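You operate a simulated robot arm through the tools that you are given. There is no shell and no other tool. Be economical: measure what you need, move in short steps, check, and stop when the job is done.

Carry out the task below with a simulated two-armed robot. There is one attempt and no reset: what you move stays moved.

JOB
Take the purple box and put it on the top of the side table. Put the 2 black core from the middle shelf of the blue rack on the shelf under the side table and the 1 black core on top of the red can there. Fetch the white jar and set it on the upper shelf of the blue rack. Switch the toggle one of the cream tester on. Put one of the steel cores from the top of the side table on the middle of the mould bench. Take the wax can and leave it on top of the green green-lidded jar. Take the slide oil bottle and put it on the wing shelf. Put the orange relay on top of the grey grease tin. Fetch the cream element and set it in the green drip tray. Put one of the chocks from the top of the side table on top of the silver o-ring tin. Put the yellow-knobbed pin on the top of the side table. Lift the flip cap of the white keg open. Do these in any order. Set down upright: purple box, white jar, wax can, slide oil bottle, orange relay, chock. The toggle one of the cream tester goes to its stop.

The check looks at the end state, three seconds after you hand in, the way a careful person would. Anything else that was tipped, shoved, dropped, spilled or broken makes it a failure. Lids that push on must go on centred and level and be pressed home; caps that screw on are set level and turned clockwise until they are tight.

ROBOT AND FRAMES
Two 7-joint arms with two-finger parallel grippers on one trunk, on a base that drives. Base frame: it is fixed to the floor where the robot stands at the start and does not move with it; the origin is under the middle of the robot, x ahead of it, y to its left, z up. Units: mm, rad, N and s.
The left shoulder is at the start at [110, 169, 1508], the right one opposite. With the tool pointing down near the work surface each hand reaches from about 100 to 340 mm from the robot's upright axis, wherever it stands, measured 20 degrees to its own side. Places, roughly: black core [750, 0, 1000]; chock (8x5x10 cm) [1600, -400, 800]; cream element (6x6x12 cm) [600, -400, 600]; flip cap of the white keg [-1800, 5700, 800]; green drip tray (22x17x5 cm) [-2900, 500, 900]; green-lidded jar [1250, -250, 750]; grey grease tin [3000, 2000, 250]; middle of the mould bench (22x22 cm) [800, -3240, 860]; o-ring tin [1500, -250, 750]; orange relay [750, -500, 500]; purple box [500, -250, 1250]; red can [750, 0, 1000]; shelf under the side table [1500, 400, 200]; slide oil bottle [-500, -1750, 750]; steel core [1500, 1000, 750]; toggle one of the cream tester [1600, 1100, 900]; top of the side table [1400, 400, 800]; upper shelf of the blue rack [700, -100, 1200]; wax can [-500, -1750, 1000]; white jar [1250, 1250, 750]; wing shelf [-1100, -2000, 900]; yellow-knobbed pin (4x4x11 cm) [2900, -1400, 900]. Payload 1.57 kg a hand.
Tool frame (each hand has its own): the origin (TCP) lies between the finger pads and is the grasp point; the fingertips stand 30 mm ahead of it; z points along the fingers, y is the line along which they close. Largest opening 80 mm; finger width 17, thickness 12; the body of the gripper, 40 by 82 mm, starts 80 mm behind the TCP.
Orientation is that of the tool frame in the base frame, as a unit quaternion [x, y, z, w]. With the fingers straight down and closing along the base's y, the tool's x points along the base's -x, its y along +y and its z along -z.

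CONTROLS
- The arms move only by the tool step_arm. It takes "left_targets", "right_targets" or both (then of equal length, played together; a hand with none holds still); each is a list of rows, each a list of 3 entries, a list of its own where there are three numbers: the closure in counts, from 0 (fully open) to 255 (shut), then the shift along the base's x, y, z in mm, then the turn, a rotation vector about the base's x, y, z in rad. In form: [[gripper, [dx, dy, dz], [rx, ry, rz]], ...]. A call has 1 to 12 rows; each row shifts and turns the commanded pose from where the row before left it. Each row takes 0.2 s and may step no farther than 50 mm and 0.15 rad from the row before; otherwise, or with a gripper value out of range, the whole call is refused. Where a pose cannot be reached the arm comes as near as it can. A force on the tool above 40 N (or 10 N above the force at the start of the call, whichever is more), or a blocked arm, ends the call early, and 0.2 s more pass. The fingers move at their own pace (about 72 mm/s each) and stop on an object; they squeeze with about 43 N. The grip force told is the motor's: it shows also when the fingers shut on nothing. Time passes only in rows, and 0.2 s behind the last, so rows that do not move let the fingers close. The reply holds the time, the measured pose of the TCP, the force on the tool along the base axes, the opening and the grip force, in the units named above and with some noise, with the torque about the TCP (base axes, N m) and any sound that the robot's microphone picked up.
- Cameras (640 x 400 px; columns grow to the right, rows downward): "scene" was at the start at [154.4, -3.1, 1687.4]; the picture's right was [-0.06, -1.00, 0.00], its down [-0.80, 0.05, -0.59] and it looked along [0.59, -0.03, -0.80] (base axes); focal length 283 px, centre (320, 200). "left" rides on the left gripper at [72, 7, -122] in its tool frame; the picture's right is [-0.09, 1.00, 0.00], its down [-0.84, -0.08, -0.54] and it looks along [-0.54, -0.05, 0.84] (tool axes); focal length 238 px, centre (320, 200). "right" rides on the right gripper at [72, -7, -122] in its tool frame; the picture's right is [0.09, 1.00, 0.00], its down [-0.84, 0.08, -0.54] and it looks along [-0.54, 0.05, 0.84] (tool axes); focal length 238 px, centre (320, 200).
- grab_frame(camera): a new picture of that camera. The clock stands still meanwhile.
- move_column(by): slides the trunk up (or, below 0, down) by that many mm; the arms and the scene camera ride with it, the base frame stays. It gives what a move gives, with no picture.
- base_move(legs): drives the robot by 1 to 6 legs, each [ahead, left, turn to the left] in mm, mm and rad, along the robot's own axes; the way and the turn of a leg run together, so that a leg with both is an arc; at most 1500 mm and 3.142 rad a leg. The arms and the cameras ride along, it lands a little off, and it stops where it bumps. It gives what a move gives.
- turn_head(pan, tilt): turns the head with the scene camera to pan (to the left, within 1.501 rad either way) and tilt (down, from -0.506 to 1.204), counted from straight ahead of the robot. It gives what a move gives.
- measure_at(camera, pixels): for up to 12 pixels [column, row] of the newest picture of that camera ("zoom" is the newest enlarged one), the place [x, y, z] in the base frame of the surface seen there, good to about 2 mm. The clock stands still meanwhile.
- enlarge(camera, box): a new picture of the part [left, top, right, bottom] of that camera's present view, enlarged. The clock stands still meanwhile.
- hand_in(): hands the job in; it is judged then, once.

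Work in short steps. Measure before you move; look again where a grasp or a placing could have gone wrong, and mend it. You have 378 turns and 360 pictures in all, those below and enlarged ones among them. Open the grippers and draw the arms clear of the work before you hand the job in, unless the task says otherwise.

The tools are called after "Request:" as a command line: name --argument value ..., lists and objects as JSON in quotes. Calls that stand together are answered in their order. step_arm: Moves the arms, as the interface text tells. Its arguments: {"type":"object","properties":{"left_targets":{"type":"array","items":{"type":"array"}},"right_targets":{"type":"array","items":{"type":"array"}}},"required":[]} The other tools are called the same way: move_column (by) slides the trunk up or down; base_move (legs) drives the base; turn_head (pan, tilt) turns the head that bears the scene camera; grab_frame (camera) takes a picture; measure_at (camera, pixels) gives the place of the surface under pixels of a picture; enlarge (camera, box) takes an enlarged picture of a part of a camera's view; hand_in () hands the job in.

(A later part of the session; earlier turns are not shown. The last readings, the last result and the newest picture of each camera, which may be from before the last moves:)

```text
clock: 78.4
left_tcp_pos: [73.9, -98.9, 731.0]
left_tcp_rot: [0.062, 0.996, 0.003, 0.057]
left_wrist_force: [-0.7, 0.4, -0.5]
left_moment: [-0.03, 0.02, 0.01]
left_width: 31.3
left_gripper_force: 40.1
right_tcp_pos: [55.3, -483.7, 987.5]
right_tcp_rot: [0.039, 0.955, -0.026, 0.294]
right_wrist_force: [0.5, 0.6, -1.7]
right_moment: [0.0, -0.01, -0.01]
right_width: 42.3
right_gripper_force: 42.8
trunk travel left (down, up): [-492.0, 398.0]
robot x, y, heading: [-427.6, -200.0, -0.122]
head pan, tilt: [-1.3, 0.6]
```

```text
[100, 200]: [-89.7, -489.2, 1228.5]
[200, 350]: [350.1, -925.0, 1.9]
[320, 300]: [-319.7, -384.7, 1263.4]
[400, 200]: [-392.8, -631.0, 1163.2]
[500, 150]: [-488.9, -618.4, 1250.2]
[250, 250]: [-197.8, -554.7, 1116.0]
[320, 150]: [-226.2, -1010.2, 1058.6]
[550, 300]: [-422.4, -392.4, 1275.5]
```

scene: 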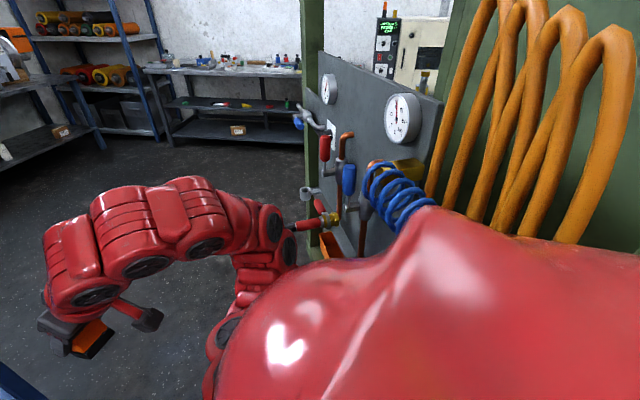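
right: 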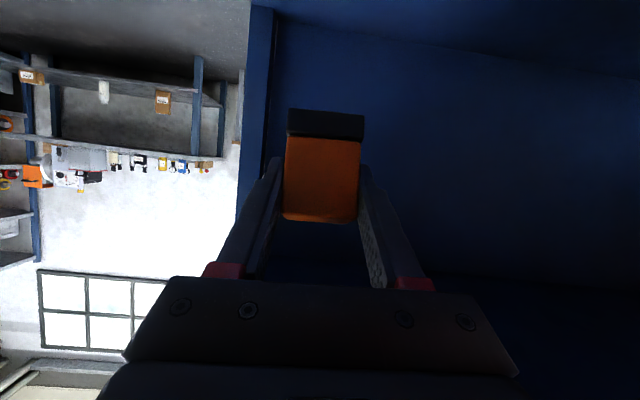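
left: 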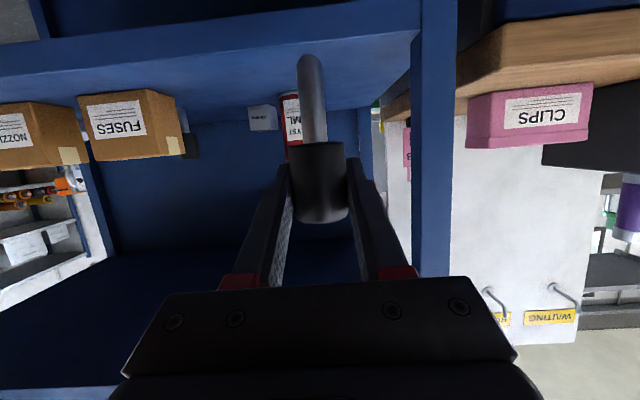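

The press lies close on the right, so I go round by the left, which looked open. I first step left away from it and look that way.

Request:
base_move --legs '[[0, 300, 0.12]]'

Request:
turn_head --pan 1.4 --tilt 0.5

Request:
grab_frame --camera "scene"

Request:
measure_at --camera "scene" --pixels '[[60, 300], [130, 230], [200, 250], [300, 250], [400, 200], [500, 250], [150, 150], [300, 180]]'

```text
clock: 80.5
left_tcp_pos: [75.9, 259.8, 730.8]
left_tcp_rot: [0.001, 0.998, 0.006, 0.057]
left_wrist_force: [0.6, 1.1, -1.4]
left_moment: [-0.02, -0.03, -0.01]
left_width: 31.3
left_gripper_force: 39.8
right_tcp_pos: [104.1, -123.4, 987.4]
right_tcp_rot: [-0.02, 0.955, -0.008, 0.296]
right_wrist_force: [0.6, 0.1, -1.2]
right_moment: [-0.03, 0.03, 0.0]
right_width: 42.3
right_gripper_force: 43.3
trunk travel left (down, up): [-492.0, 398.0]
robot x, y, heading: [-409.6, 96.2, -0.005]
head pan, tilt: [-1.3, 0.6]
```

```text
clock: 82.9
left_tcp_pos: [76.5, 258.9, 730.6]
left_tcp_rot: [0.001, 0.998, 0.006, 0.056]
left_wrist_force: [0.3, 0.0, -0.5]
left_moment: [0.03, 0.01, -0.02]
left_width: 31.2
left_gripper_force: 40.1
right_tcp_pos: [105.9, -124.5, 986.8]
right_tcp_rot: [-0.02, 0.955, -0.008, 0.295]
right_wrist_force: [-0.5, -0.1, -0.3]
right_moment: [0.0, -0.02, 0.02]
right_width: 42.3
right_gripper_force: 42.7
trunk travel left (down, up): [-492.0, 398.0]
robot x, y, heading: [-410.2, 95.3, 0.003]
head pan, tilt: [1.4, 0.499]
```

```text
305 pictures are left
```

scene: 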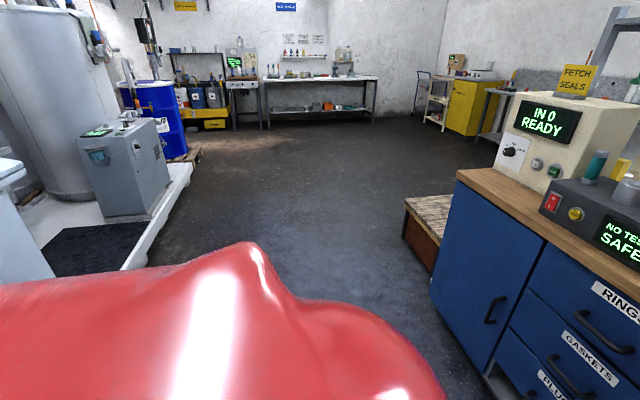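

```text
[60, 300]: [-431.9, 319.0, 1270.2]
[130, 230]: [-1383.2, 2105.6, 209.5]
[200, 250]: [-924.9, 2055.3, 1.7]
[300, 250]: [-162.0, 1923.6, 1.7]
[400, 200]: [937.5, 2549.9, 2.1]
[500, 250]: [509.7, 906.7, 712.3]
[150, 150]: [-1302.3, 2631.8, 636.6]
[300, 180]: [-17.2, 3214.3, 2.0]
```

The way left is open (floor at (−160,1920), (940,2550)). I drive left 2100 and then ahead 1200, in legs, and look.

Request:
base_move --legs '[[0, 1100, 0], [0, 1050, 0], [800, 0, 0]]'

Request:
turn_head --pan -0.6 --tilt 0.4

Request:
grab_frame --camera "scene"

```text
clock: 97.4
left_tcp_pos: [840.8, 2427.6, 730.2]
left_tcp_rot: [-0.004, 0.998, 0.007, 0.056]
left_wrist_force: [-1.1, -0.4, -0.8]
left_moment: [0.0, 0.02, 0.01]
left_width: 31.4
left_gripper_force: 40.1
right_tcp_pos: [874.1, 2045.3, 987.6]
right_tcp_rot: [-0.025, 0.955, -0.005, 0.295]
right_wrist_force: [0.1, 0.0, -1.3]
right_moment: [0.03, -0.01, -0.01]
right_width: 42.3
right_gripper_force: 43.0
trunk travel left (down, up): [-492.0, 398.0]
robot x, y, heading: [359.7, 2258.5, 0.013]
head pan, tilt: [1.4, 0.499]
```

```text
clock: 99.3
left_tcp_pos: [841.1, 2429.0, 730.5]
left_tcp_rot: [-0.004, 0.998, 0.007, 0.056]
left_wrist_force: [-0.1, -0.5, -1.7]
left_moment: [0.0, -0.01, 0.0]
left_width: 31.1
left_gripper_force: 40.0
right_tcp_pos: [874.0, 2045.2, 988.2]
right_tcp_rot: [-0.025, 0.955, -0.006, 0.294]
right_wrist_force: [0.0, 0.2, -1.6]
right_moment: [-0.01, -0.01, -0.02]
right_width: 42.4
right_gripper_force: 43.3
trunk travel left (down, up): [-492.0, 398.0]
robot x, y, heading: [363.0, 2257.5, 0.011]
head pan, tilt: [-0.6, 0.4]
```

```text
304 pictures are left
```

scene: 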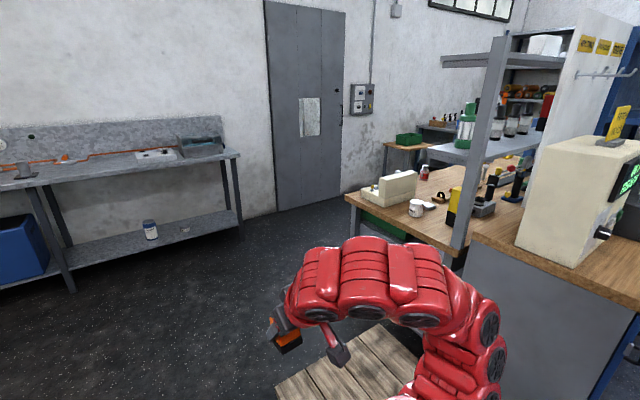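

Behind the panel there's a second wooden bench with the cream tester; more beyond. I enlarge this part.

Request:
enlarge --camera "scene" --box '[340, 80, 600, 250]'

Request:
enlarge --camera "scene" --box '[0, 110, 260, 280]'

Request:
measure_at --camera "scene" --pixels '[[416, 207], [395, 185], [408, 140], [465, 130], [425, 173], [470, 205], [150, 222], [185, 230], [380, 370], [150, 155], [352, 200], [455, 250]]'

```text
2.35 times, centred on (470, 165) of scene
```

zoom: 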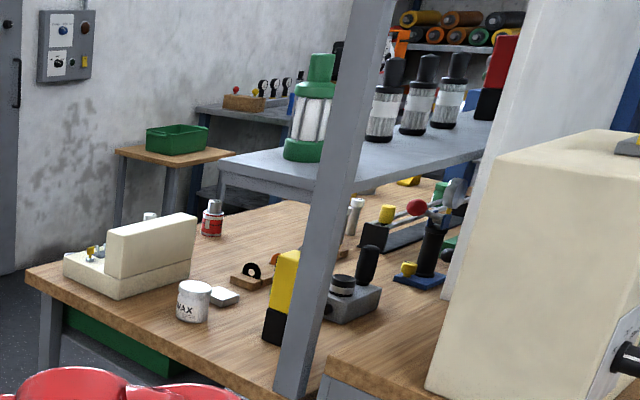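

```text
2.35 times, centred on (130, 195) of scene
```

zoom: 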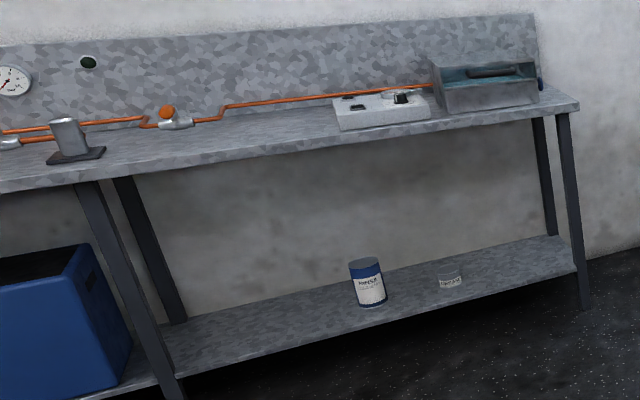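

```text
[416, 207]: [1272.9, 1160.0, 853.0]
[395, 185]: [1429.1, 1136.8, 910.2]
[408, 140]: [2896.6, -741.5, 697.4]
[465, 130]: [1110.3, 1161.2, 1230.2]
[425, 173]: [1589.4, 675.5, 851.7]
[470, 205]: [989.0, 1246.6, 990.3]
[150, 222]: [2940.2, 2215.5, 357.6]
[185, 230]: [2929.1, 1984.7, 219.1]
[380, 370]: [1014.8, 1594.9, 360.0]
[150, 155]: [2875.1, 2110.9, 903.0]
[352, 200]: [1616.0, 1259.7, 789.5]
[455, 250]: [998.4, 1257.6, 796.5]
```

The grease tin is at (2929,1985) on the far lower shelf, the white jar at (1273,1160), the cream tester at (1430,1137). I go ahead to the far bench to place the relay first.

Request:
base_move --legs '[[1200, -90, 0], [320, -60, 0]]'

Request:
turn_head --pan 0 --tilt 0.6

Request:
grab_frame --camera "scene"

Request:
turn_head --pan -1.4 --tilt 0.6

Request:
grab_frame --camera "scene"

```text
clock: 107.2
left_tcp_pos: [2373.9, 2287.9, 730.7]
left_tcp_rot: [-0.002, 0.998, 0.007, 0.056]
left_wrist_force: [-0.4, -0.4, -0.6]
left_moment: [-0.02, -0.03, -0.01]
left_width: 30.9
left_gripper_force: 40.1
right_tcp_pos: [2406.7, 1904.2, 988.4]
right_tcp_rot: [-0.021, 0.955, -0.007, 0.295]
right_wrist_force: [-0.2, 0.1, -1.7]
right_moment: [0.01, 0.05, 0.03]
right_width: 42.4
right_gripper_force: 42.9
trunk travel left (down, up): [-492.0, 398.0]
robot x, y, heading: [1889.9, 2123.0, 0.008]
head pan, tilt: [-0.6, 0.4]
```

```text
clock: 108.2
left_tcp_pos: [2374.1, 2286.9, 730.6]
left_tcp_rot: [-0.001, 0.998, 0.007, 0.056]
left_wrist_force: [0.6, 0.5, -0.8]
left_moment: [-0.01, -0.02, -0.01]
left_width: 31.4
left_gripper_force: 39.8
right_tcp_pos: [2404.6, 1904.3, 987.2]
right_tcp_rot: [-0.023, 0.955, -0.006, 0.295]
right_wrist_force: [0.4, -0.2, -0.3]
right_moment: [-0.02, 0.01, -0.01]
right_width: 42.1
right_gripper_force: 43.4
trunk travel left (down, up): [-492.0, 398.0]
robot x, y, heading: [1892.2, 2120.5, 0.003]
head pan, tilt: [0.0, 0.6]
```

```text
301 pictures are left
```

scene: 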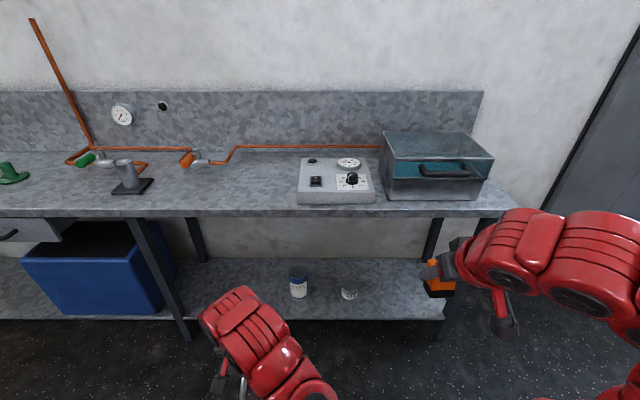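

```text
clock: 109.8
left_tcp_pos: [2373.2, 2287.1, 731.2]
left_tcp_rot: [-0.001, 0.998, 0.007, 0.057]
left_wrist_force: [0.7, 0.5, -1.2]
left_moment: [-0.01, 0.03, 0.02]
left_width: 31.1
left_gripper_force: 40.1
right_tcp_pos: [2404.6, 1903.9, 988.0]
right_tcp_rot: [-0.022, 0.955, -0.007, 0.294]
right_wrist_force: [-0.4, -1.0, -1.5]
right_moment: [-0.03, -0.01, 0.01]
right_width: 42.1
right_gripper_force: 43.2
trunk travel left (down, up): [-492.0, 398.0]
robot x, y, heading: [1890.6, 2121.3, 0.002]
head pan, tilt: [-1.4, 0.6]
```

```text
300 pictures are left
```

scene: 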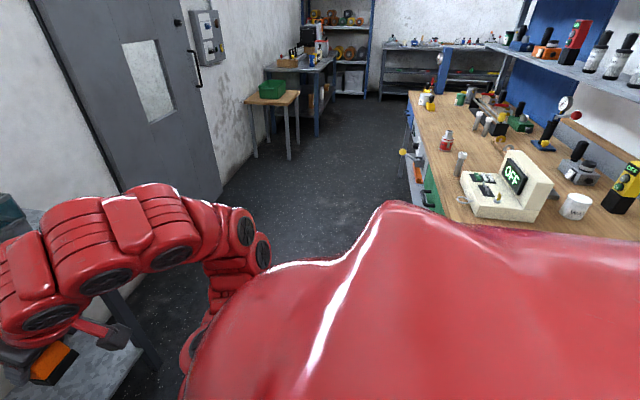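

I lower the trunk to see the tin and the lower shelf.

Request:
move_column --by -400

Request:
turn_head --pan -0.1 --tilt 0.5

Request:
grab_frame --camera "scene"

Request:
enlarge --camera "scene" --box '[260, 160, 460, 285]'

```text
clock: 113.6
left_tcp_pos: [2373.7, 2287.9, 330.8]
left_tcp_rot: [-0.001, 0.998, 0.007, 0.057]
left_wrist_force: [-0.3, 0.7, -1.3]
left_moment: [0.0, -0.03, 0.01]
left_width: 31.2
left_gripper_force: 40.4
right_tcp_pos: [2405.6, 1904.6, 587.6]
right_tcp_rot: [-0.022, 0.955, -0.007, 0.296]
right_wrist_force: [0.2, -0.4, -1.8]
right_moment: [0.01, -0.01, 0.03]
right_width: 42.6
right_gripper_force: 43.9
trunk travel left (down, up): [-92.0, 798.0]
robot x, y, heading: [1893.9, 2123.5, 0.003]
head pan, tilt: [-1.4, 0.6]
```

```text
clock: 115.1
left_tcp_pos: [2373.8, 2287.8, 329.9]
left_tcp_rot: [-0.001, 0.998, 0.007, 0.057]
left_wrist_force: [0.0, 0.0, -1.2]
left_moment: [0.01, 0.01, 0.01]
left_width: 31.3
left_gripper_force: 40.0
right_tcp_pos: [2404.4, 1904.4, 588.6]
right_tcp_rot: [-0.022, 0.955, -0.007, 0.296]
right_wrist_force: [-0.9, 0.2, -0.8]
right_moment: [0.02, -0.01, 0.0]
right_width: 42.4
right_gripper_force: 43.2
trunk travel left (down, up): [-92.0, 798.0]
robot x, y, heading: [1890.2, 2120.7, 0.001]
head pan, tilt: [-0.099, 0.499]
```

```text
299 pictures are left
```

scene: 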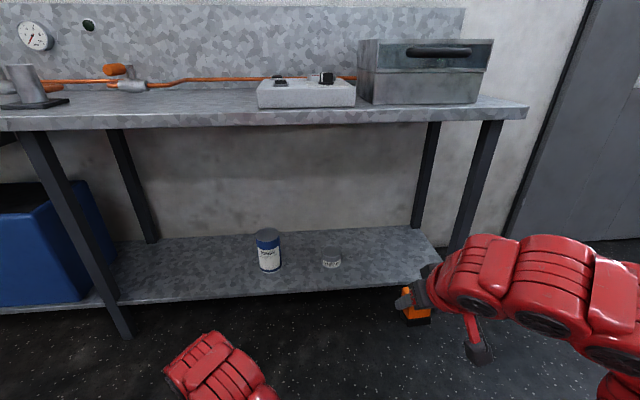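

```text
3.20 times, centred on (360, 222) of scene
```

zoom: 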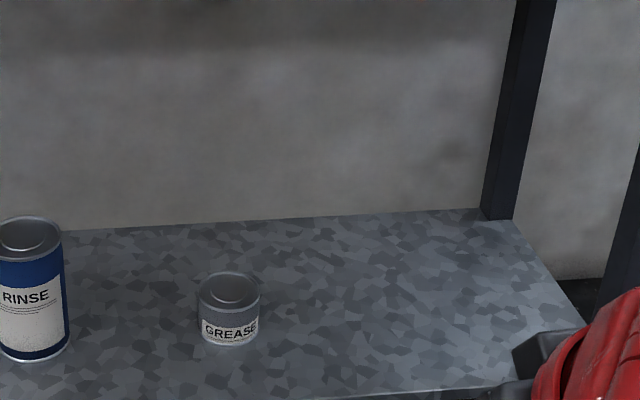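

Request:
measure_at --camera "zoom" --pixels '[[202, 290], [257, 290], [230, 274], [230, 306], [230, 290], [230, 340], [32, 235], [400, 300], [300, 393], [560, 290], [30, 220]]'

Request:
measure_at --camera "scene" --pixels '[[480, 200], [120, 320], [400, 110], [400, 122]]'

```text
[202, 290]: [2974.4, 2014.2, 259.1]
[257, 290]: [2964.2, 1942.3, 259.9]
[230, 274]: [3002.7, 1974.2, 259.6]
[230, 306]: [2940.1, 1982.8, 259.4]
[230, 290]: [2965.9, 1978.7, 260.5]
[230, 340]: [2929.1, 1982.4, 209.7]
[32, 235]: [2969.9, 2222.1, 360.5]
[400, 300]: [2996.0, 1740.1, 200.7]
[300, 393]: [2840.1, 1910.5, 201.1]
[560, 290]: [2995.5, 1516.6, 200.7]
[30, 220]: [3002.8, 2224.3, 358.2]
```

```text
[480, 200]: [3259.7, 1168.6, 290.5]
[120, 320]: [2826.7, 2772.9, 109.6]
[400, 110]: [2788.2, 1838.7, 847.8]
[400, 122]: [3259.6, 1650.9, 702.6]
```

Tin centre (2968,1978), top z 260. I drive 250 mm ahead and reach the relay in above it, with the grasp's 47° pitch so it is upright.

Request:
base_move --legs '[[250, 0, 0]]'

Request:
step_arm --right_targets '[[255, [34, 8, -25], [0, -0.04, 0]], [255, [34, 8, -25], [0, -0.04, 0]], [255, [34, 8, -25], [0, -0.04, 0]], [255, [34, 8, -25], [0, -0.04, 0]], [255, [34, 8, -25], [0, -0.04, 0]], [255, [34, 8, -25], [0, -0.03, 0]], [255, [34, 8, -25], [0, 0, 0]], [255, [34, 8, -25], [0, 0, 0]], [255, [0, 0, 0], [0, 0, 0]]]'

Request:
grab_frame --camera "right"

Request:
grab_frame --camera "scene"

```text
clock: 116.9
left_tcp_pos: [2618.2, 2291.3, 331.1]
left_tcp_rot: [-0.003, 0.998, 0.007, 0.056]
left_wrist_force: [-0.4, 0.7, -1.0]
left_moment: [0.0, 0.01, 0.01]
left_width: 31.2
left_gripper_force: 40.1
right_tcp_pos: [2649.7, 1905.8, 587.9]
right_tcp_rot: [-0.022, 0.955, -0.007, 0.295]
right_wrist_force: [0.4, 0.3, -0.1]
right_moment: [0.04, 0.01, 0.01]
right_width: 42.3
right_gripper_force: 42.8
trunk travel left (down, up): [-92.0, 798.0]
robot x, y, heading: [2136.3, 2122.3, 0.005]
head pan, tilt: [-0.099, 0.499]
```

```text
clock: 118.9
left_tcp_pos: [2617.0, 2290.0, 330.1]
left_tcp_rot: [-0.002, 0.998, 0.007, 0.056]
left_wrist_force: [0.1, 0.1, -1.6]
left_moment: [0.01, -0.01, 0.04]
left_width: 31.5
left_gripper_force: 40.2
right_tcp_pos: [2922.4, 1972.5, 386.5]
right_tcp_rot: [-0.023, 0.915, -0.009, 0.402]
right_wrist_force: [0.1, 0.6, -0.9]
right_moment: [-0.01, 0.06, 0.01]
right_width: 42.3
right_gripper_force: 43.3
trunk travel left (down, up): [-92.0, 798.0]
robot x, y, heading: [2135.3, 2120.5, 0.008]
head pan, tilt: [-0.099, 0.499]
```

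```text
297 pictures are left
```

right: 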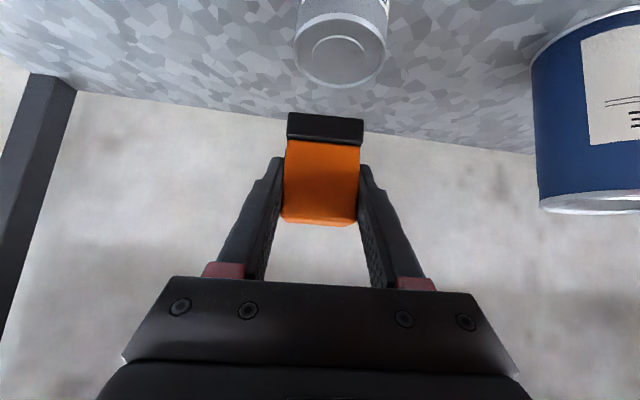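

```text
296 pictures are left
```

scene: 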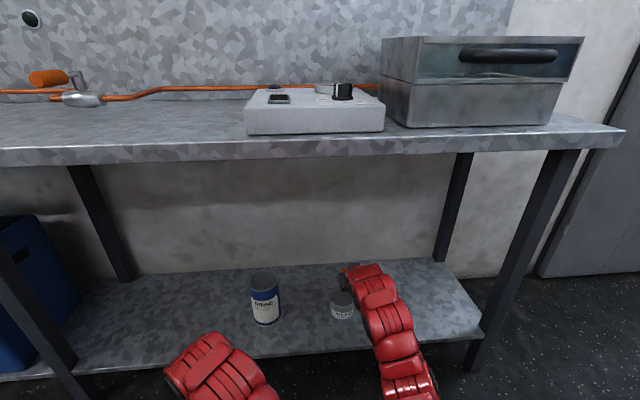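

Request:
measure_at --camera "right" --pixels '[[322, 122], [292, 122], [360, 128], [322, 180], [320, 222], [340, 55], [297, 40], [385, 45], [340, 85]]'

```text
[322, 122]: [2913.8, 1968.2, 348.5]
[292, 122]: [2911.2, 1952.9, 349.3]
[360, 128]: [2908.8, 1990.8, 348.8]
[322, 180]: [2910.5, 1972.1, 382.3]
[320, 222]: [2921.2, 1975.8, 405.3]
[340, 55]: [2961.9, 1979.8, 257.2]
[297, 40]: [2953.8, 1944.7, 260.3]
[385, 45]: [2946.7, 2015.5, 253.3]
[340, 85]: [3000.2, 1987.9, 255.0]
```

Relay centre ≈ (2927,1972); tin (2968,1979). I shift (41,7), lower 60, levelling the slight roll.

Request:
step_arm --right_targets '[[255, [21, 4, -15], [0.035, 0.008, 0.01]], [255, [20, 3, -20], [0, 0, 0]], [255, [0, 0, -20], [0, 0, 0]], [255, [0, 0, -10], [0, 0, 0]], [255, [0, 0, 0], [0, 0, 0]]]'

Request:
grab_frame --camera "right"

Request:
measure_at --camera "right" --pixels '[[322, 112], [292, 122], [360, 128], [322, 180], [320, 222], [340, 85], [300, 75], [390, 80]]'

```text
clock: 120.1
left_tcp_pos: [2617.2, 2289.1, 330.7]
left_tcp_rot: [-0.002, 0.998, 0.007, 0.056]
left_wrist_force: [-1.3, -0.4, -1.4]
left_moment: [0.02, 0.0, 0.01]
left_width: 31.5
left_gripper_force: 40.5
right_tcp_pos: [2962.3, 1977.5, 321.8]
right_tcp_rot: [-0.02, 0.917, 0.009, 0.399]
right_wrist_force: [-0.5, 0.1, -0.4]
right_moment: [-0.03, -0.01, 0.02]
right_width: 42.3
right_gripper_force: 42.9
trunk travel left (down, up): [-92.0, 798.0]
robot x, y, heading: [2135.4, 2121.9, 0.01]
head pan, tilt: [-0.099, 0.499]
```

```text
295 pictures are left
```

right: 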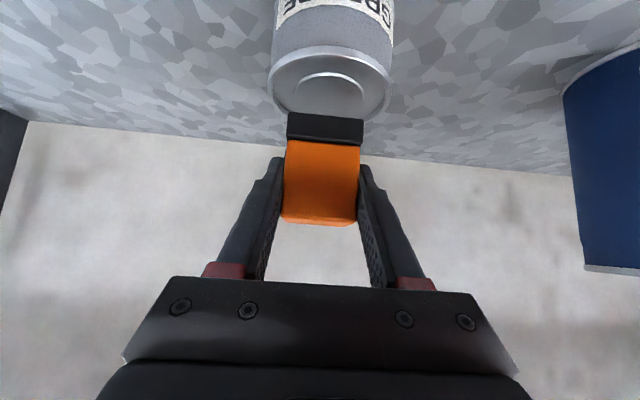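

```text
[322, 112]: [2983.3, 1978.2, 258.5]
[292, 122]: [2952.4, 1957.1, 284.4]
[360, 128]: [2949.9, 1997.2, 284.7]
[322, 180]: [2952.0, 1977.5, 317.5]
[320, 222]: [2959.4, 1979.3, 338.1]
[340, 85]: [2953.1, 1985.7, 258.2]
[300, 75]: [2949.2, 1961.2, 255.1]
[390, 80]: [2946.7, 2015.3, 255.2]
```

Centred. I lower in small steps until contact.

Request:
step_arm --right_targets '[[255, [0, 0, -8], [0, 0, 0]], [255, [0, 0, -4], [0, 0, 0]], [255, [0, 0, -2], [0, 0, 0]], [255, [0, 0, -2], [0, 0, 0]], [255, [0, 0, 0], [0, 0, 0]]]'

```text
clock: 121.3
left_tcp_pos: [2617.0, 2289.5, 330.9]
left_tcp_rot: [-0.002, 0.998, 0.007, 0.056]
left_wrist_force: [0.1, -1.2, -0.5]
left_moment: [0.0, 0.0, 0.01]
left_width: 31.3
left_gripper_force: 40.1
right_tcp_pos: [2960.9, 1977.8, 305.6]
right_tcp_rot: [-0.02, 0.916, 0.01, 0.4]
right_wrist_force: [0.1, 0.4, -0.3]
right_moment: [-0.01, -0.04, -0.01]
right_width: 42.1
right_gripper_force: 43.1
trunk travel left (down, up): [-92.0, 798.0]
robot x, y, heading: [2135.0, 2121.1, 0.004]
head pan, tilt: [-0.099, 0.499]
```

No contact yet at z 305.6. I go on millimetre by millimetre.

Request:
step_arm --right_targets '[[255, [0, 0, -2], [0, 0, 0]], [255, [0, 0, -1], [0, 0, 0]], [255, [0, 0, 0], [0, 0, 0]]]'

Request:
grab_frame --camera "right"

```text
clock: 122.1
left_tcp_pos: [2618.5, 2289.9, 331.4]
left_tcp_rot: [-0.002, 0.998, 0.007, 0.057]
left_wrist_force: [0.1, 0.2, -1.8]
left_moment: [-0.04, -0.01, -0.01]
left_width: 31.5
left_gripper_force: 40.3
right_tcp_pos: [2962.6, 1977.1, 303.3]
right_tcp_rot: [-0.019, 0.917, 0.009, 0.399]
right_wrist_force: [0.8, 0.3, -0.1]
right_moment: [-0.04, 0.02, 0.06]
right_width: 42.3
right_gripper_force: 42.9
trunk travel left (down, up): [-92.0, 798.0]
robot x, y, heading: [2137.2, 2120.0, 0.009]
head pan, tilt: [-0.099, 0.499]
```

```text
294 pictures are left
```

right: 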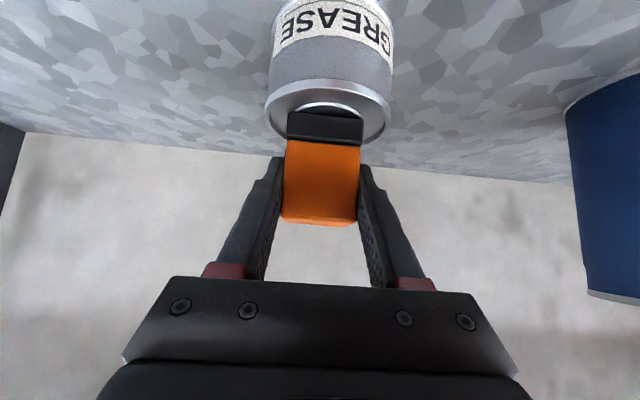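

Request:
measure_at --camera "right" --pixels '[[322, 116], [322, 125], [322, 138], [330, 79], [322, 108], [270, 105], [388, 115], [330, 100]]'

```text
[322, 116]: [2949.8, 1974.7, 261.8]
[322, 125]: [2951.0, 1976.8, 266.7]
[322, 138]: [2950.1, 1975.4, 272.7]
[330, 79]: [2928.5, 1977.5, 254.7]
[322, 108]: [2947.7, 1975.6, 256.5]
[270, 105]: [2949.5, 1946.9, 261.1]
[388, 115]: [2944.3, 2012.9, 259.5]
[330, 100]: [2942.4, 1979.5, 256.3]
```

About 3 mm left; lower until contact.

Request:
step_arm --right_targets '[[255, [0, 0, -2], [0, 0, 0]], [255, [0, 0, -1], [0, 0, 0]], [255, [0, 0, -1], [0, 0, 0]], [255, [0, 0, 0], [0, 0, 0]]]'

```text
clock: 123.1
left_tcp_pos: [2617.5, 2289.1, 331.5]
left_tcp_rot: [-0.003, 0.998, 0.008, 0.058]
left_wrist_force: [0.0, 0.1, -1.4]
left_moment: [0.02, -0.04, 0.0]
left_width: 31.2
left_gripper_force: 39.9
right_tcp_pos: [2961.7, 1978.2, 303.2]
right_tcp_rot: [-0.019, 0.915, 0.008, 0.403]
right_wrist_force: [2.9, -1.3, 17.2]
right_moment: [-0.35, 0.01, 0.01]
right_width: 42.2
right_gripper_force: 42.7
trunk travel left (down, up): [-92.0, 798.0]
robot x, y, heading: [2134.4, 2117.8, 0.007]
head pan, tilt: [-0.099, 0.499]
```

Contact (17 N). I ease up 2 mm, open, and draw back along the tool axis.

Request:
step_arm --right_targets '[[255, [0, 0, 2], [0, 0, 0]], [100, [0, 0, 0], [0, 0, 0]], [40, [0, 0, 0], [0, 0, 0]], [40, [-11, 0, 10], [0, 0, 0]], [40, [-15, 0, 14], [0, 0, 0]], [40, [-30, 0, 28], [0, 0, 0]], [40, [-40, 0, 15], [0, 0, 0]]]'

Request:
grab_frame --camera "right"

```text
clock: 124.7
left_tcp_pos: [2617.1, 2289.1, 331.5]
left_tcp_rot: [-0.003, 0.998, 0.008, 0.057]
left_wrist_force: [-1.2, 0.0, -1.2]
left_moment: [0.01, 0.0, 0.04]
left_width: 31.4
left_gripper_force: 40.9
right_tcp_pos: [2863.3, 1977.5, 367.5]
right_tcp_rot: [-0.021, 0.917, 0.01, 0.398]
right_wrist_force: [0.6, -0.1, 0.1]
right_moment: [0.01, -0.04, 0.01]
right_width: 67.4
right_gripper_force: 0.1
trunk travel left (down, up): [-92.0, 798.0]
robot x, y, heading: [2136.4, 2122.3, 0.01]
head pan, tilt: [-0.099, 0.499]
```

```text
293 pictures are left
```

right: 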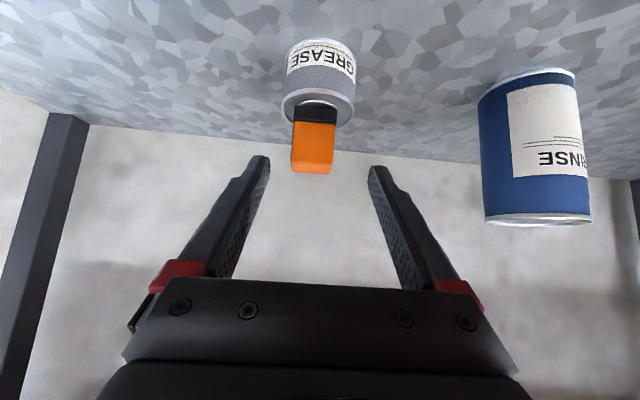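

The relay stands on the tin. I fold the right arm, raise the trunk a little and turn round to face the side table.

Request:
step_arm --right_targets '[[100, [-42, -8, 22], [0, 0.06, 0]], [100, [-42, -8, 22], [0, 0.06, 0]], [100, [-42, -8, 22], [0, 0.06, 0]], [100, [-42, -8, 22], [0, 0.06, 0]], [100, [-42, -8, 22], [0, 0.06, 0]], [100, [-42, -8, 22], [0, 0.06, 0]]]'

Request:
move_column --by 380

Request:
base_move --legs '[[70, 0, -1.57], [900, 0, 0]]'

Request:
turn_head --pan -0.9 --tilt 0.5

Request:
grab_frame --camera "scene"

```text
clock: 126.1
left_tcp_pos: [2617.6, 2289.6, 330.5]
left_tcp_rot: [-0.002, 0.998, 0.007, 0.056]
left_wrist_force: [0.6, 0.8, -1.5]
left_moment: [-0.02, 0.01, -0.01]
left_width: 31.3
left_gripper_force: 39.8
right_tcp_pos: [2626.4, 1958.5, 537.7]
right_tcp_rot: [-0.017, 0.973, 0.014, 0.231]
right_wrist_force: [-0.1, -0.1, -0.1]
right_moment: [-0.02, 0.01, -0.01]
right_width: 48.7
right_gripper_force: 0.1
right hand out of reach, approached as far as the arm can: row 5, 6
trunk travel left (down, up): [-92.0, 798.0]
robot x, y, heading: [2135.7, 2126.5, 0.004]
head pan, tilt: [-0.099, 0.499]
```

```text
clock: 129.8
left_tcp_pos: [2617.8, 2289.7, 711.1]
left_tcp_rot: [-0.003, 0.998, 0.007, 0.057]
left_wrist_force: [-0.3, 0.1, -1.6]
left_moment: [-0.04, -0.03, 0.0]
left_width: 31.0
left_gripper_force: 40.4
right_tcp_pos: [2626.8, 1959.5, 917.2]
right_tcp_rot: [-0.018, 0.973, 0.014, 0.231]
right_wrist_force: [0.2, 0.3, -0.4]
right_moment: [-0.01, -0.04, 0.04]
right_width: 48.4
right_gripper_force: 0.0
trunk travel left (down, up): [-472.0, 418.0]
robot x, y, heading: [2137.0, 2127.2, 0.006]
head pan, tilt: [-0.099, 0.499]
```

```text
clock: 138.4
left_tcp_pos: [2311.4, 683.3, 709.4]
left_tcp_rot: [0.717, 0.695, -0.035, 0.043]
left_wrist_force: [0.7, 0.9, -0.4]
left_moment: [-0.02, 0.04, -0.01]
left_width: 31.3
left_gripper_force: 40.0
right_tcp_pos: [1980.2, 685.7, 916.9]
right_tcp_rot: [0.686, 0.69, -0.156, 0.171]
right_wrist_force: [0.2, -0.6, 0.1]
right_moment: [0.04, -0.03, 0.02]
right_width: 48.6
right_gripper_force: 0.0
trunk travel left (down, up): [-472.0, 418.0]
robot x, y, heading: [2163.3, 1173.7, -1.598]
head pan, tilt: [-0.099, 0.499]
```

```text
clock: 139.5
left_tcp_pos: [2310.8, 683.9, 710.3]
left_tcp_rot: [0.716, 0.696, -0.035, 0.045]
left_wrist_force: [0.1, 0.0, -0.1]
left_moment: [-0.02, 0.01, -0.02]
left_width: 31.4
left_gripper_force: 40.4
right_tcp_pos: [1980.5, 685.7, 916.9]
right_tcp_rot: [0.686, 0.69, -0.156, 0.171]
right_wrist_force: [1.1, -0.7, 0.3]
right_moment: [-0.04, 0.03, -0.01]
right_width: 48.6
right_gripper_force: 0.1
trunk travel left (down, up): [-472.0, 418.0]
robot x, y, heading: [2160.0, 1168.3, -1.596]
head pan, tilt: [-0.901, 0.499]
```

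```text
292 pictures are left
```

scene: 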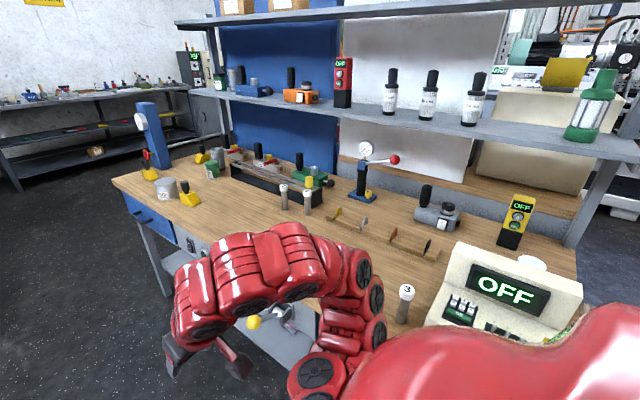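

I move away from the bench edge, go on along it, and turn to face it.

Request:
base_move --legs '[[450, 130, 0], [0, 0, -1.545]]'

Request:
turn_head --pan -0.5 --tilt 0.65

Request:
grab_frame --camera "scene"

Request:
turn_head --pan 0.5 --tilt 0.65

Request:
grab_frame --camera "scene"

```text
clock: 146.1
left_tcp_pos: [1794.2, 556.2, 709.7]
left_tcp_rot: [0.998, -0.003, -0.054, 0.015]
left_wrist_force: [0.9, -4.1, -2.7]
left_moment: [0.14, 0.06, -0.07]
left_width: 31.4
left_gripper_force: 40.2
right_tcp_pos: [1792.4, 894.9, 918.5]
right_tcp_rot: [0.972, 0.004, -0.233, 0.012]
right_wrist_force: [-0.4, 0.7, 0.1]
right_moment: [-0.03, 0.0, 0.0]
right_width: 48.5
right_gripper_force: 0.0
trunk travel left (down, up): [-472.0, 418.0]
robot x, y, heading: [2277.6, 714.8, 3.123]
head pan, tilt: [-0.901, 0.499]
stopped in leg 2: the force on the tool passed its limit at 50 N (the readings are from after the stop); the commanded pose is now the measured one
```

```text
clock: 146.9
left_tcp_pos: [1794.3, 557.4, 709.9]
left_tcp_rot: [0.998, -0.005, -0.055, 0.013]
left_wrist_force: [2.6, -6.1, -3.3]
left_moment: [0.19, 0.11, -0.1]
left_width: 31.6
left_gripper_force: 40.6
right_tcp_pos: [1793.3, 894.4, 916.7]
right_tcp_rot: [0.973, 0.004, -0.232, 0.01]
right_wrist_force: [0.1, 0.9, -0.1]
right_moment: [0.0, 0.0, 0.02]
right_width: 48.4
right_gripper_force: 0.1
trunk travel left (down, up): [-472.0, 418.0]
robot x, y, heading: [2279.0, 721.3, 3.12]
head pan, tilt: [-0.499, 0.649]
```

```text
291 pictures are left
```

scene: 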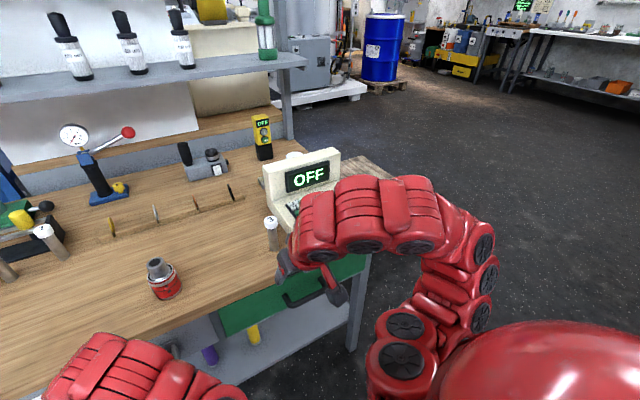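

```text
clock: 148.2
left_tcp_pos: [1793.2, 556.8, 709.9]
left_tcp_rot: [0.998, -0.004, -0.055, 0.013]
left_wrist_force: [1.3, -8.5, -0.7]
left_moment: [0.37, 0.0, -0.06]
left_width: 30.9
left_gripper_force: 40.2
right_tcp_pos: [1791.7, 893.5, 918.0]
right_tcp_rot: [0.973, 0.005, -0.232, 0.011]
right_wrist_force: [0.4, -0.6, 0.3]
right_moment: [0.0, 0.05, 0.04]
right_width: 48.6
right_gripper_force: 0.1
trunk travel left (down, up): [-472.0, 418.0]
robot x, y, heading: [2272.7, 719.4, 3.119]
head pan, tilt: [0.499, 0.649]
```

```text
290 pictures are left
```

scene: 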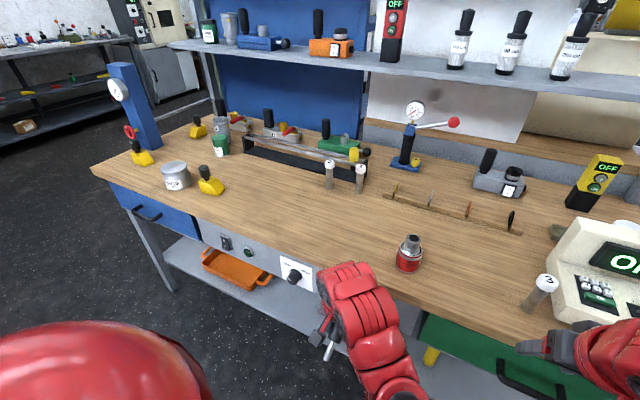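

The left hand touches something at the bench front (−8 N). I back away 90 mm and check.

Request:
base_move --legs '[[-90, 0, 0]]'

Request:
turn_head --pan 0.25 --tilt 0.7

Request:
grab_frame --camera "scene"

Request:
grab_frame --camera "left"

```text
clock: 149.3
left_tcp_pos: [1884.0, 556.5, 712.0]
left_tcp_rot: [0.998, -0.005, -0.055, 0.013]
left_wrist_force: [0.2, 0.9, -2.0]
left_moment: [-0.03, 0.02, 0.0]
left_width: 31.2
left_gripper_force: 40.7
right_tcp_pos: [1883.7, 893.2, 917.2]
right_tcp_rot: [0.973, 0.004, -0.232, 0.011]
right_wrist_force: [0.8, -0.4, -0.9]
right_moment: [0.04, 0.01, 0.0]
right_width: 48.4
right_gripper_force: 0.1
trunk travel left (down, up): [-472.0, 418.0]
robot x, y, heading: [2368.9, 711.3, 3.123]
head pan, tilt: [0.499, 0.649]
```

```text
clock: 150.1
left_tcp_pos: [1884.1, 555.1, 709.4]
left_tcp_rot: [0.998, -0.005, -0.054, 0.013]
left_wrist_force: [0.1, 0.3, -1.5]
left_moment: [-0.02, 0.02, 0.05]
left_width: 31.1
left_gripper_force: 40.3
right_tcp_pos: [1881.6, 894.2, 917.2]
right_tcp_rot: [0.973, 0.004, -0.232, 0.011]
right_wrist_force: [-0.3, 0.3, 0.9]
right_moment: [0.01, 0.01, -0.03]
right_width: 48.3
right_gripper_force: 0.0
trunk travel left (down, up): [-472.0, 418.0]
robot x, y, heading: [2364.8, 716.4, 3.12]
head pan, tilt: [0.25, 0.7]
```

```text
289 pictures are left
```

scene: 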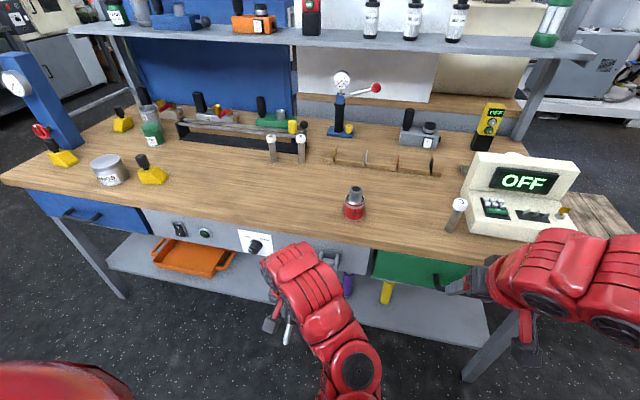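

```text
288 pictures are left
```

left: 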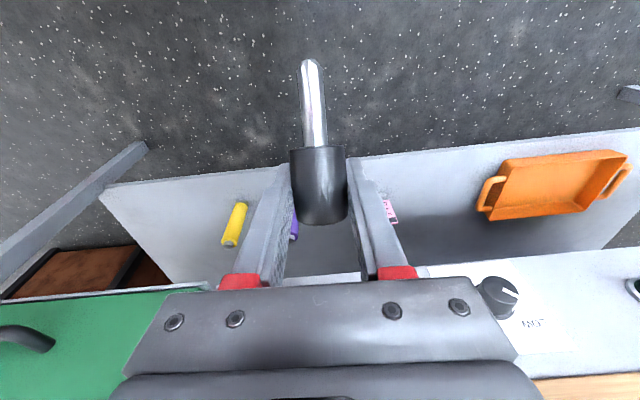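

Measure the lower shelf, and the things on the table top.

Request:
measure_at --camera "left" --pixels '[[420, 170], [330, 265], [180, 220], [440, 255], [240, 215], [390, 210], [550, 180], [120, 190], [320, 75], [320, 130]]'

Request:
measure_at --camera "scene" --pixels '[[272, 137], [301, 137], [458, 203], [108, 160], [150, 172], [152, 130], [62, 157], [122, 123], [355, 190], [340, 225], [522, 185], [200, 200]]'

```text
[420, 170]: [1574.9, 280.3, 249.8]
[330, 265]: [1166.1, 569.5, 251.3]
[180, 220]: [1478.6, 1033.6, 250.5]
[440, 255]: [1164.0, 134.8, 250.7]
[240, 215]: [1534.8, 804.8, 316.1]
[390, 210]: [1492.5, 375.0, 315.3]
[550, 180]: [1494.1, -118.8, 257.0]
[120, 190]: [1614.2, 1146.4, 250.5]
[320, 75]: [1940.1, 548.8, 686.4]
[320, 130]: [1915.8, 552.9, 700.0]
```

```text
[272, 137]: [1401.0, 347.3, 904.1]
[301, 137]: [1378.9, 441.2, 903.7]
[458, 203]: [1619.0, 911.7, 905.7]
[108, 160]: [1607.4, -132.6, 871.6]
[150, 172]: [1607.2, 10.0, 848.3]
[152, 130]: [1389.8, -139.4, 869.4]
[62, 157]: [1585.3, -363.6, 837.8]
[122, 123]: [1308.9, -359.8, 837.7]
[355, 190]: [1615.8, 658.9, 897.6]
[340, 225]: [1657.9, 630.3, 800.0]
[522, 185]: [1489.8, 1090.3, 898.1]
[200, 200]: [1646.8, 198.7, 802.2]
```

Shelf z 250; a free spot is about (1560,500). I lower the trunk and pitch the left hand forward.

Request:
move_column --by -380

Request:
step_arm --left_targets '[[255, [-18, -5, 12], [0, 0.14, 0]], [255, [-18, -5, 12], [0, 0.14, 0]], [255, [-18, -5, 12], [0, 0.14, 0]], [255, [-18, -5, 12], [0, 0.14, 0]], [255, [-18, -5, 12], [0, 0.14, 0]], [255, [-18, -5, 12], [0, 0.14, 0]], [255, [-18, -5, 10], [0, 0.14, 0]], [255, [-18, -5, 10], [0, 0.13, 0]]]'

Request:
grab_frame --camera "left"

```text
clock: 153.8
left_tcp_pos: [1883.3, 555.8, 330.6]
left_tcp_rot: [0.998, -0.004, -0.054, 0.014]
left_wrist_force: [0.5, -1.2, -0.8]
left_moment: [-0.02, -0.01, -0.03]
left_width: 31.2
left_gripper_force: 40.3
right_tcp_pos: [1883.0, 892.3, 538.0]
right_tcp_rot: [0.973, 0.003, -0.232, 0.011]
right_wrist_force: [0.2, 1.0, 0.2]
right_moment: [-0.02, -0.03, 0.01]
right_width: 48.5
right_gripper_force: 0.1
trunk travel left (down, up): [-92.0, 798.0]
robot x, y, heading: [2367.3, 716.3, 3.12]
head pan, tilt: [0.25, 0.7]
```

```text
clock: 155.6
left_tcp_pos: [1808.9, 529.8, 403.6]
left_tcp_rot: [0.966, -0.001, -0.26, 0.015]
left_wrist_force: [0.8, -0.8, -1.1]
left_moment: [0.02, 0.04, 0.0]
left_width: 31.4
left_gripper_force: 40.6
left hand out of reach, approached as far as the arm can: row 3, 4, 5, 6, 7, 8
right_tcp_pos: [1882.7, 893.5, 537.9]
right_tcp_rot: [0.973, 0.004, -0.231, 0.011]
right_wrist_force: [-0.4, 0.1, -0.3]
right_moment: [0.02, -0.01, 0.01]
right_width: 48.6
right_gripper_force: 0.2
trunk travel left (down, up): [-92.0, 798.0]
robot x, y, heading: [2365.6, 715.9, 3.12]
head pan, tilt: [0.25, 0.7]
```

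```text
287 pictures are left
```

left: 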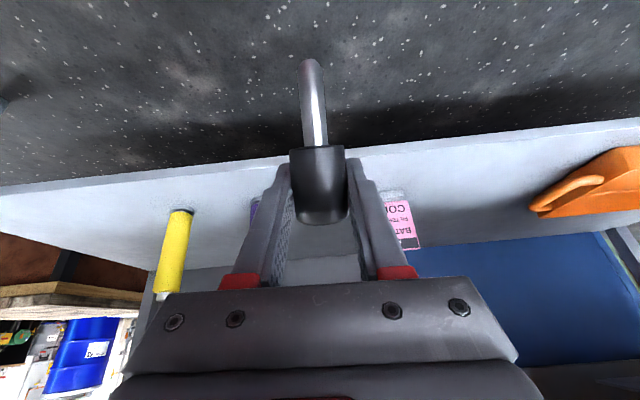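

Pitch needs the arm further out; I go on forward while pitching.

Request:
step_arm --left_targets '[[255, [-40, -4, 5], [0, 0.12, 0]], [255, [-40, -4, 5], [0, 0.12, 0]], [255, [-40, -4, 0], [0, 0.12, 0]], [255, [-35, -4, 0], [0, 0.12, 0]], [255, [-35, -4, 0], [0, 0.12, 0]], [255, [0, 0, 0], [0, 0.1, 0]], [255, [0, 0, 0], [0, 0, 0]]]'

Request:
grab_frame --camera "left"

Request:
grab_frame --camera "scene"

```text
clock: 157.2
left_tcp_pos: [1617.6, 512.2, 412.4]
left_tcp_rot: [0.817, 0.004, -0.576, 0.014]
left_wrist_force: [0.5, 0.2, -1.0]
left_moment: [0.02, 0.02, 0.0]
left_width: 31.5
left_gripper_force: 40.2
right_tcp_pos: [1881.6, 892.4, 537.6]
right_tcp_rot: [0.973, 0.004, -0.231, 0.012]
right_wrist_force: [-0.1, 0.5, 0.5]
right_moment: [0.01, 0.05, 0.01]
right_width: 48.3
right_gripper_force: 0.0
trunk travel left (down, up): [-92.0, 798.0]
robot x, y, heading: [2363.3, 717.5, 3.125]
head pan, tilt: [0.25, 0.7]
```

```text
286 pictures are left
```

left: 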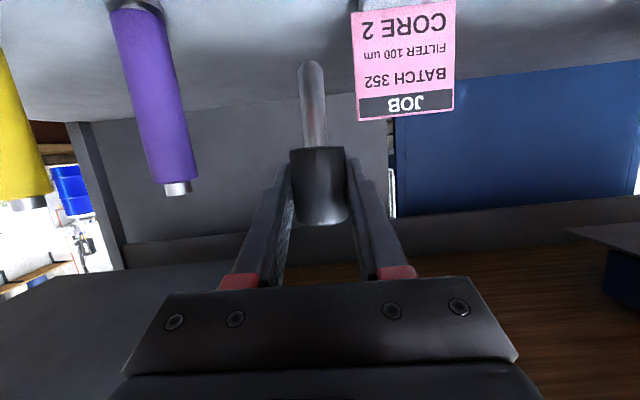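

```text
285 pictures are left
```

scene: 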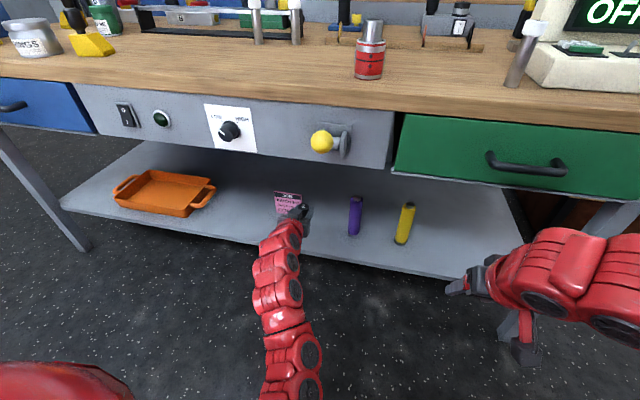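

Upright and clear, with the "CORE 2" tag nearby. I move in a little and lower towards the shelf.

Request:
step_arm --left_targets '[[255, [-15, -3, -30], [0.018, -0.006, -0.023]], [255, [-15, -3, -30], [0, 0, 0]], [255, [0, 0, -20], [0, 0, 0]], [255, [0, 0, -6], [0, 0, 0]], [255, [0, 0, 0], [0, 0, 0]]]'

Request:
grab_frame --camera "left"

Request:
measure_at --camera "left" --pixels '[[313, 66], [313, 110], [313, 50], [270, 60]]'

```text
clock: 158.4
left_tcp_pos: [1587.8, 505.2, 327.3]
left_tcp_rot: [0.82, -0.001, -0.573, 0.0]
left_wrist_force: [-0.1, -0.2, -1.0]
left_moment: [0.02, -0.02, -0.03]
left_width: 31.3
left_gripper_force: 39.8
right_tcp_pos: [1881.8, 892.9, 538.0]
right_tcp_rot: [0.973, 0.005, -0.232, 0.012]
right_wrist_force: [0.2, 0.2, -0.5]
right_moment: [0.01, -0.02, 0.04]
right_width: 48.6
right_gripper_force: 0.1
trunk travel left (down, up): [-92.0, 798.0]
robot x, y, heading: [2365.3, 716.8, 3.127]
head pan, tilt: [0.25, 0.7]
```

```text
284 pictures are left
```

left: 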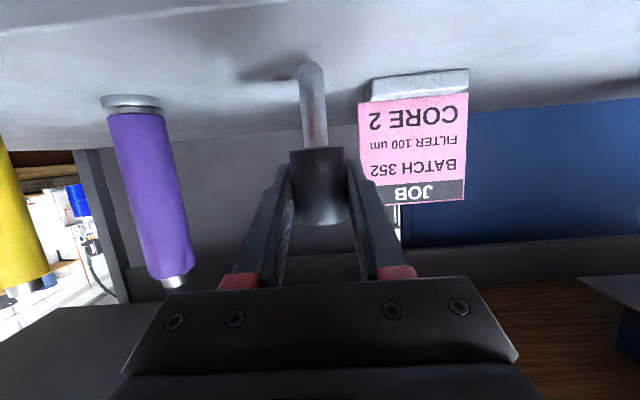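

```text
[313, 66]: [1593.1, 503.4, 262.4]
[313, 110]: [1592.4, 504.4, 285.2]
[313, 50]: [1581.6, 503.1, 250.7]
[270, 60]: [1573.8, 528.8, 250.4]
```

About 8 mm above the shelf; lower until contact.

Request:
step_arm --left_targets '[[255, [0, 0, -4], [0, 0, 0]], [255, [0, 0, -2], [0, 0, 0]], [255, [0, 0, -2], [0, 0, 0]], [255, [0, 0, 0], [0, 0, 0]]]'

```text
clock: 159.4
left_tcp_pos: [1589.5, 505.3, 320.0]
left_tcp_rot: [0.819, -0.001, -0.573, 0.0]
left_wrist_force: [0.4, -0.4, 1.1]
left_moment: [-0.04, 0.04, -0.01]
left_width: 31.2
left_gripper_force: 40.0
right_tcp_pos: [1882.8, 892.7, 537.8]
right_tcp_rot: [0.973, 0.003, -0.232, 0.011]
right_wrist_force: [0.2, 0.1, 0.6]
right_moment: [-0.01, -0.02, -0.01]
right_width: 48.6
right_gripper_force: 0.0
trunk travel left (down, up): [-92.0, 798.0]
robot x, y, heading: [2365.7, 717.1, 3.118]
head pan, tilt: [0.25, 0.7]
```

Light contact has begun. One more millimetre, then release and look.

Request:
step_arm --left_targets '[[255, [0, 0, -1], [0, 0, 0]], [255, [0, 0, 0], [0, 0, 0]], [140, [0, 0, 0], [0, 0, 0]], [100, [0, 0, 0], [0, 0, 0]], [100, [20, 0, 0], [0, 0, 0]], [100, [40, 0, 0], [0, 0, 0]], [100, [40, 0, 10], [0, 0, 0]]]'

Request:
grab_frame --camera "left"

```text
clock: 161.2
left_tcp_pos: [1664.9, 496.1, 372.8]
left_tcp_rot: [0.798, 0.001, -0.603, 0.008]
left_wrist_force: [0.6, 0.5, -0.7]
left_moment: [-0.03, 0.07, -0.01]
left_width: 48.5
left_gripper_force: 0.1
right_tcp_pos: [1880.0, 892.6, 538.5]
right_tcp_rot: [0.973, 0.004, -0.228, 0.013]
right_wrist_force: [0.0, -0.2, -1.0]
right_moment: [0.0, -0.02, -0.01]
right_width: 48.8
right_gripper_force: 0.0
trunk travel left (down, up): [-92.0, 798.0]
robot x, y, heading: [2366.9, 715.6, 3.118]
head pan, tilt: [0.25, 0.7]
stopped in row 7 (left hand): the arm was blocked; the commanded pose is now the measured one
```

```text
283 pictures are left
```

left: 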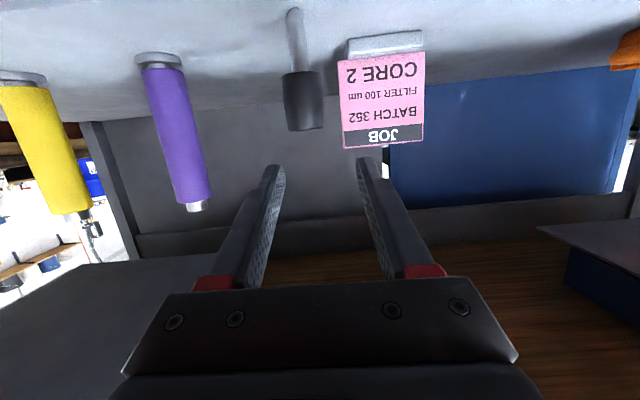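

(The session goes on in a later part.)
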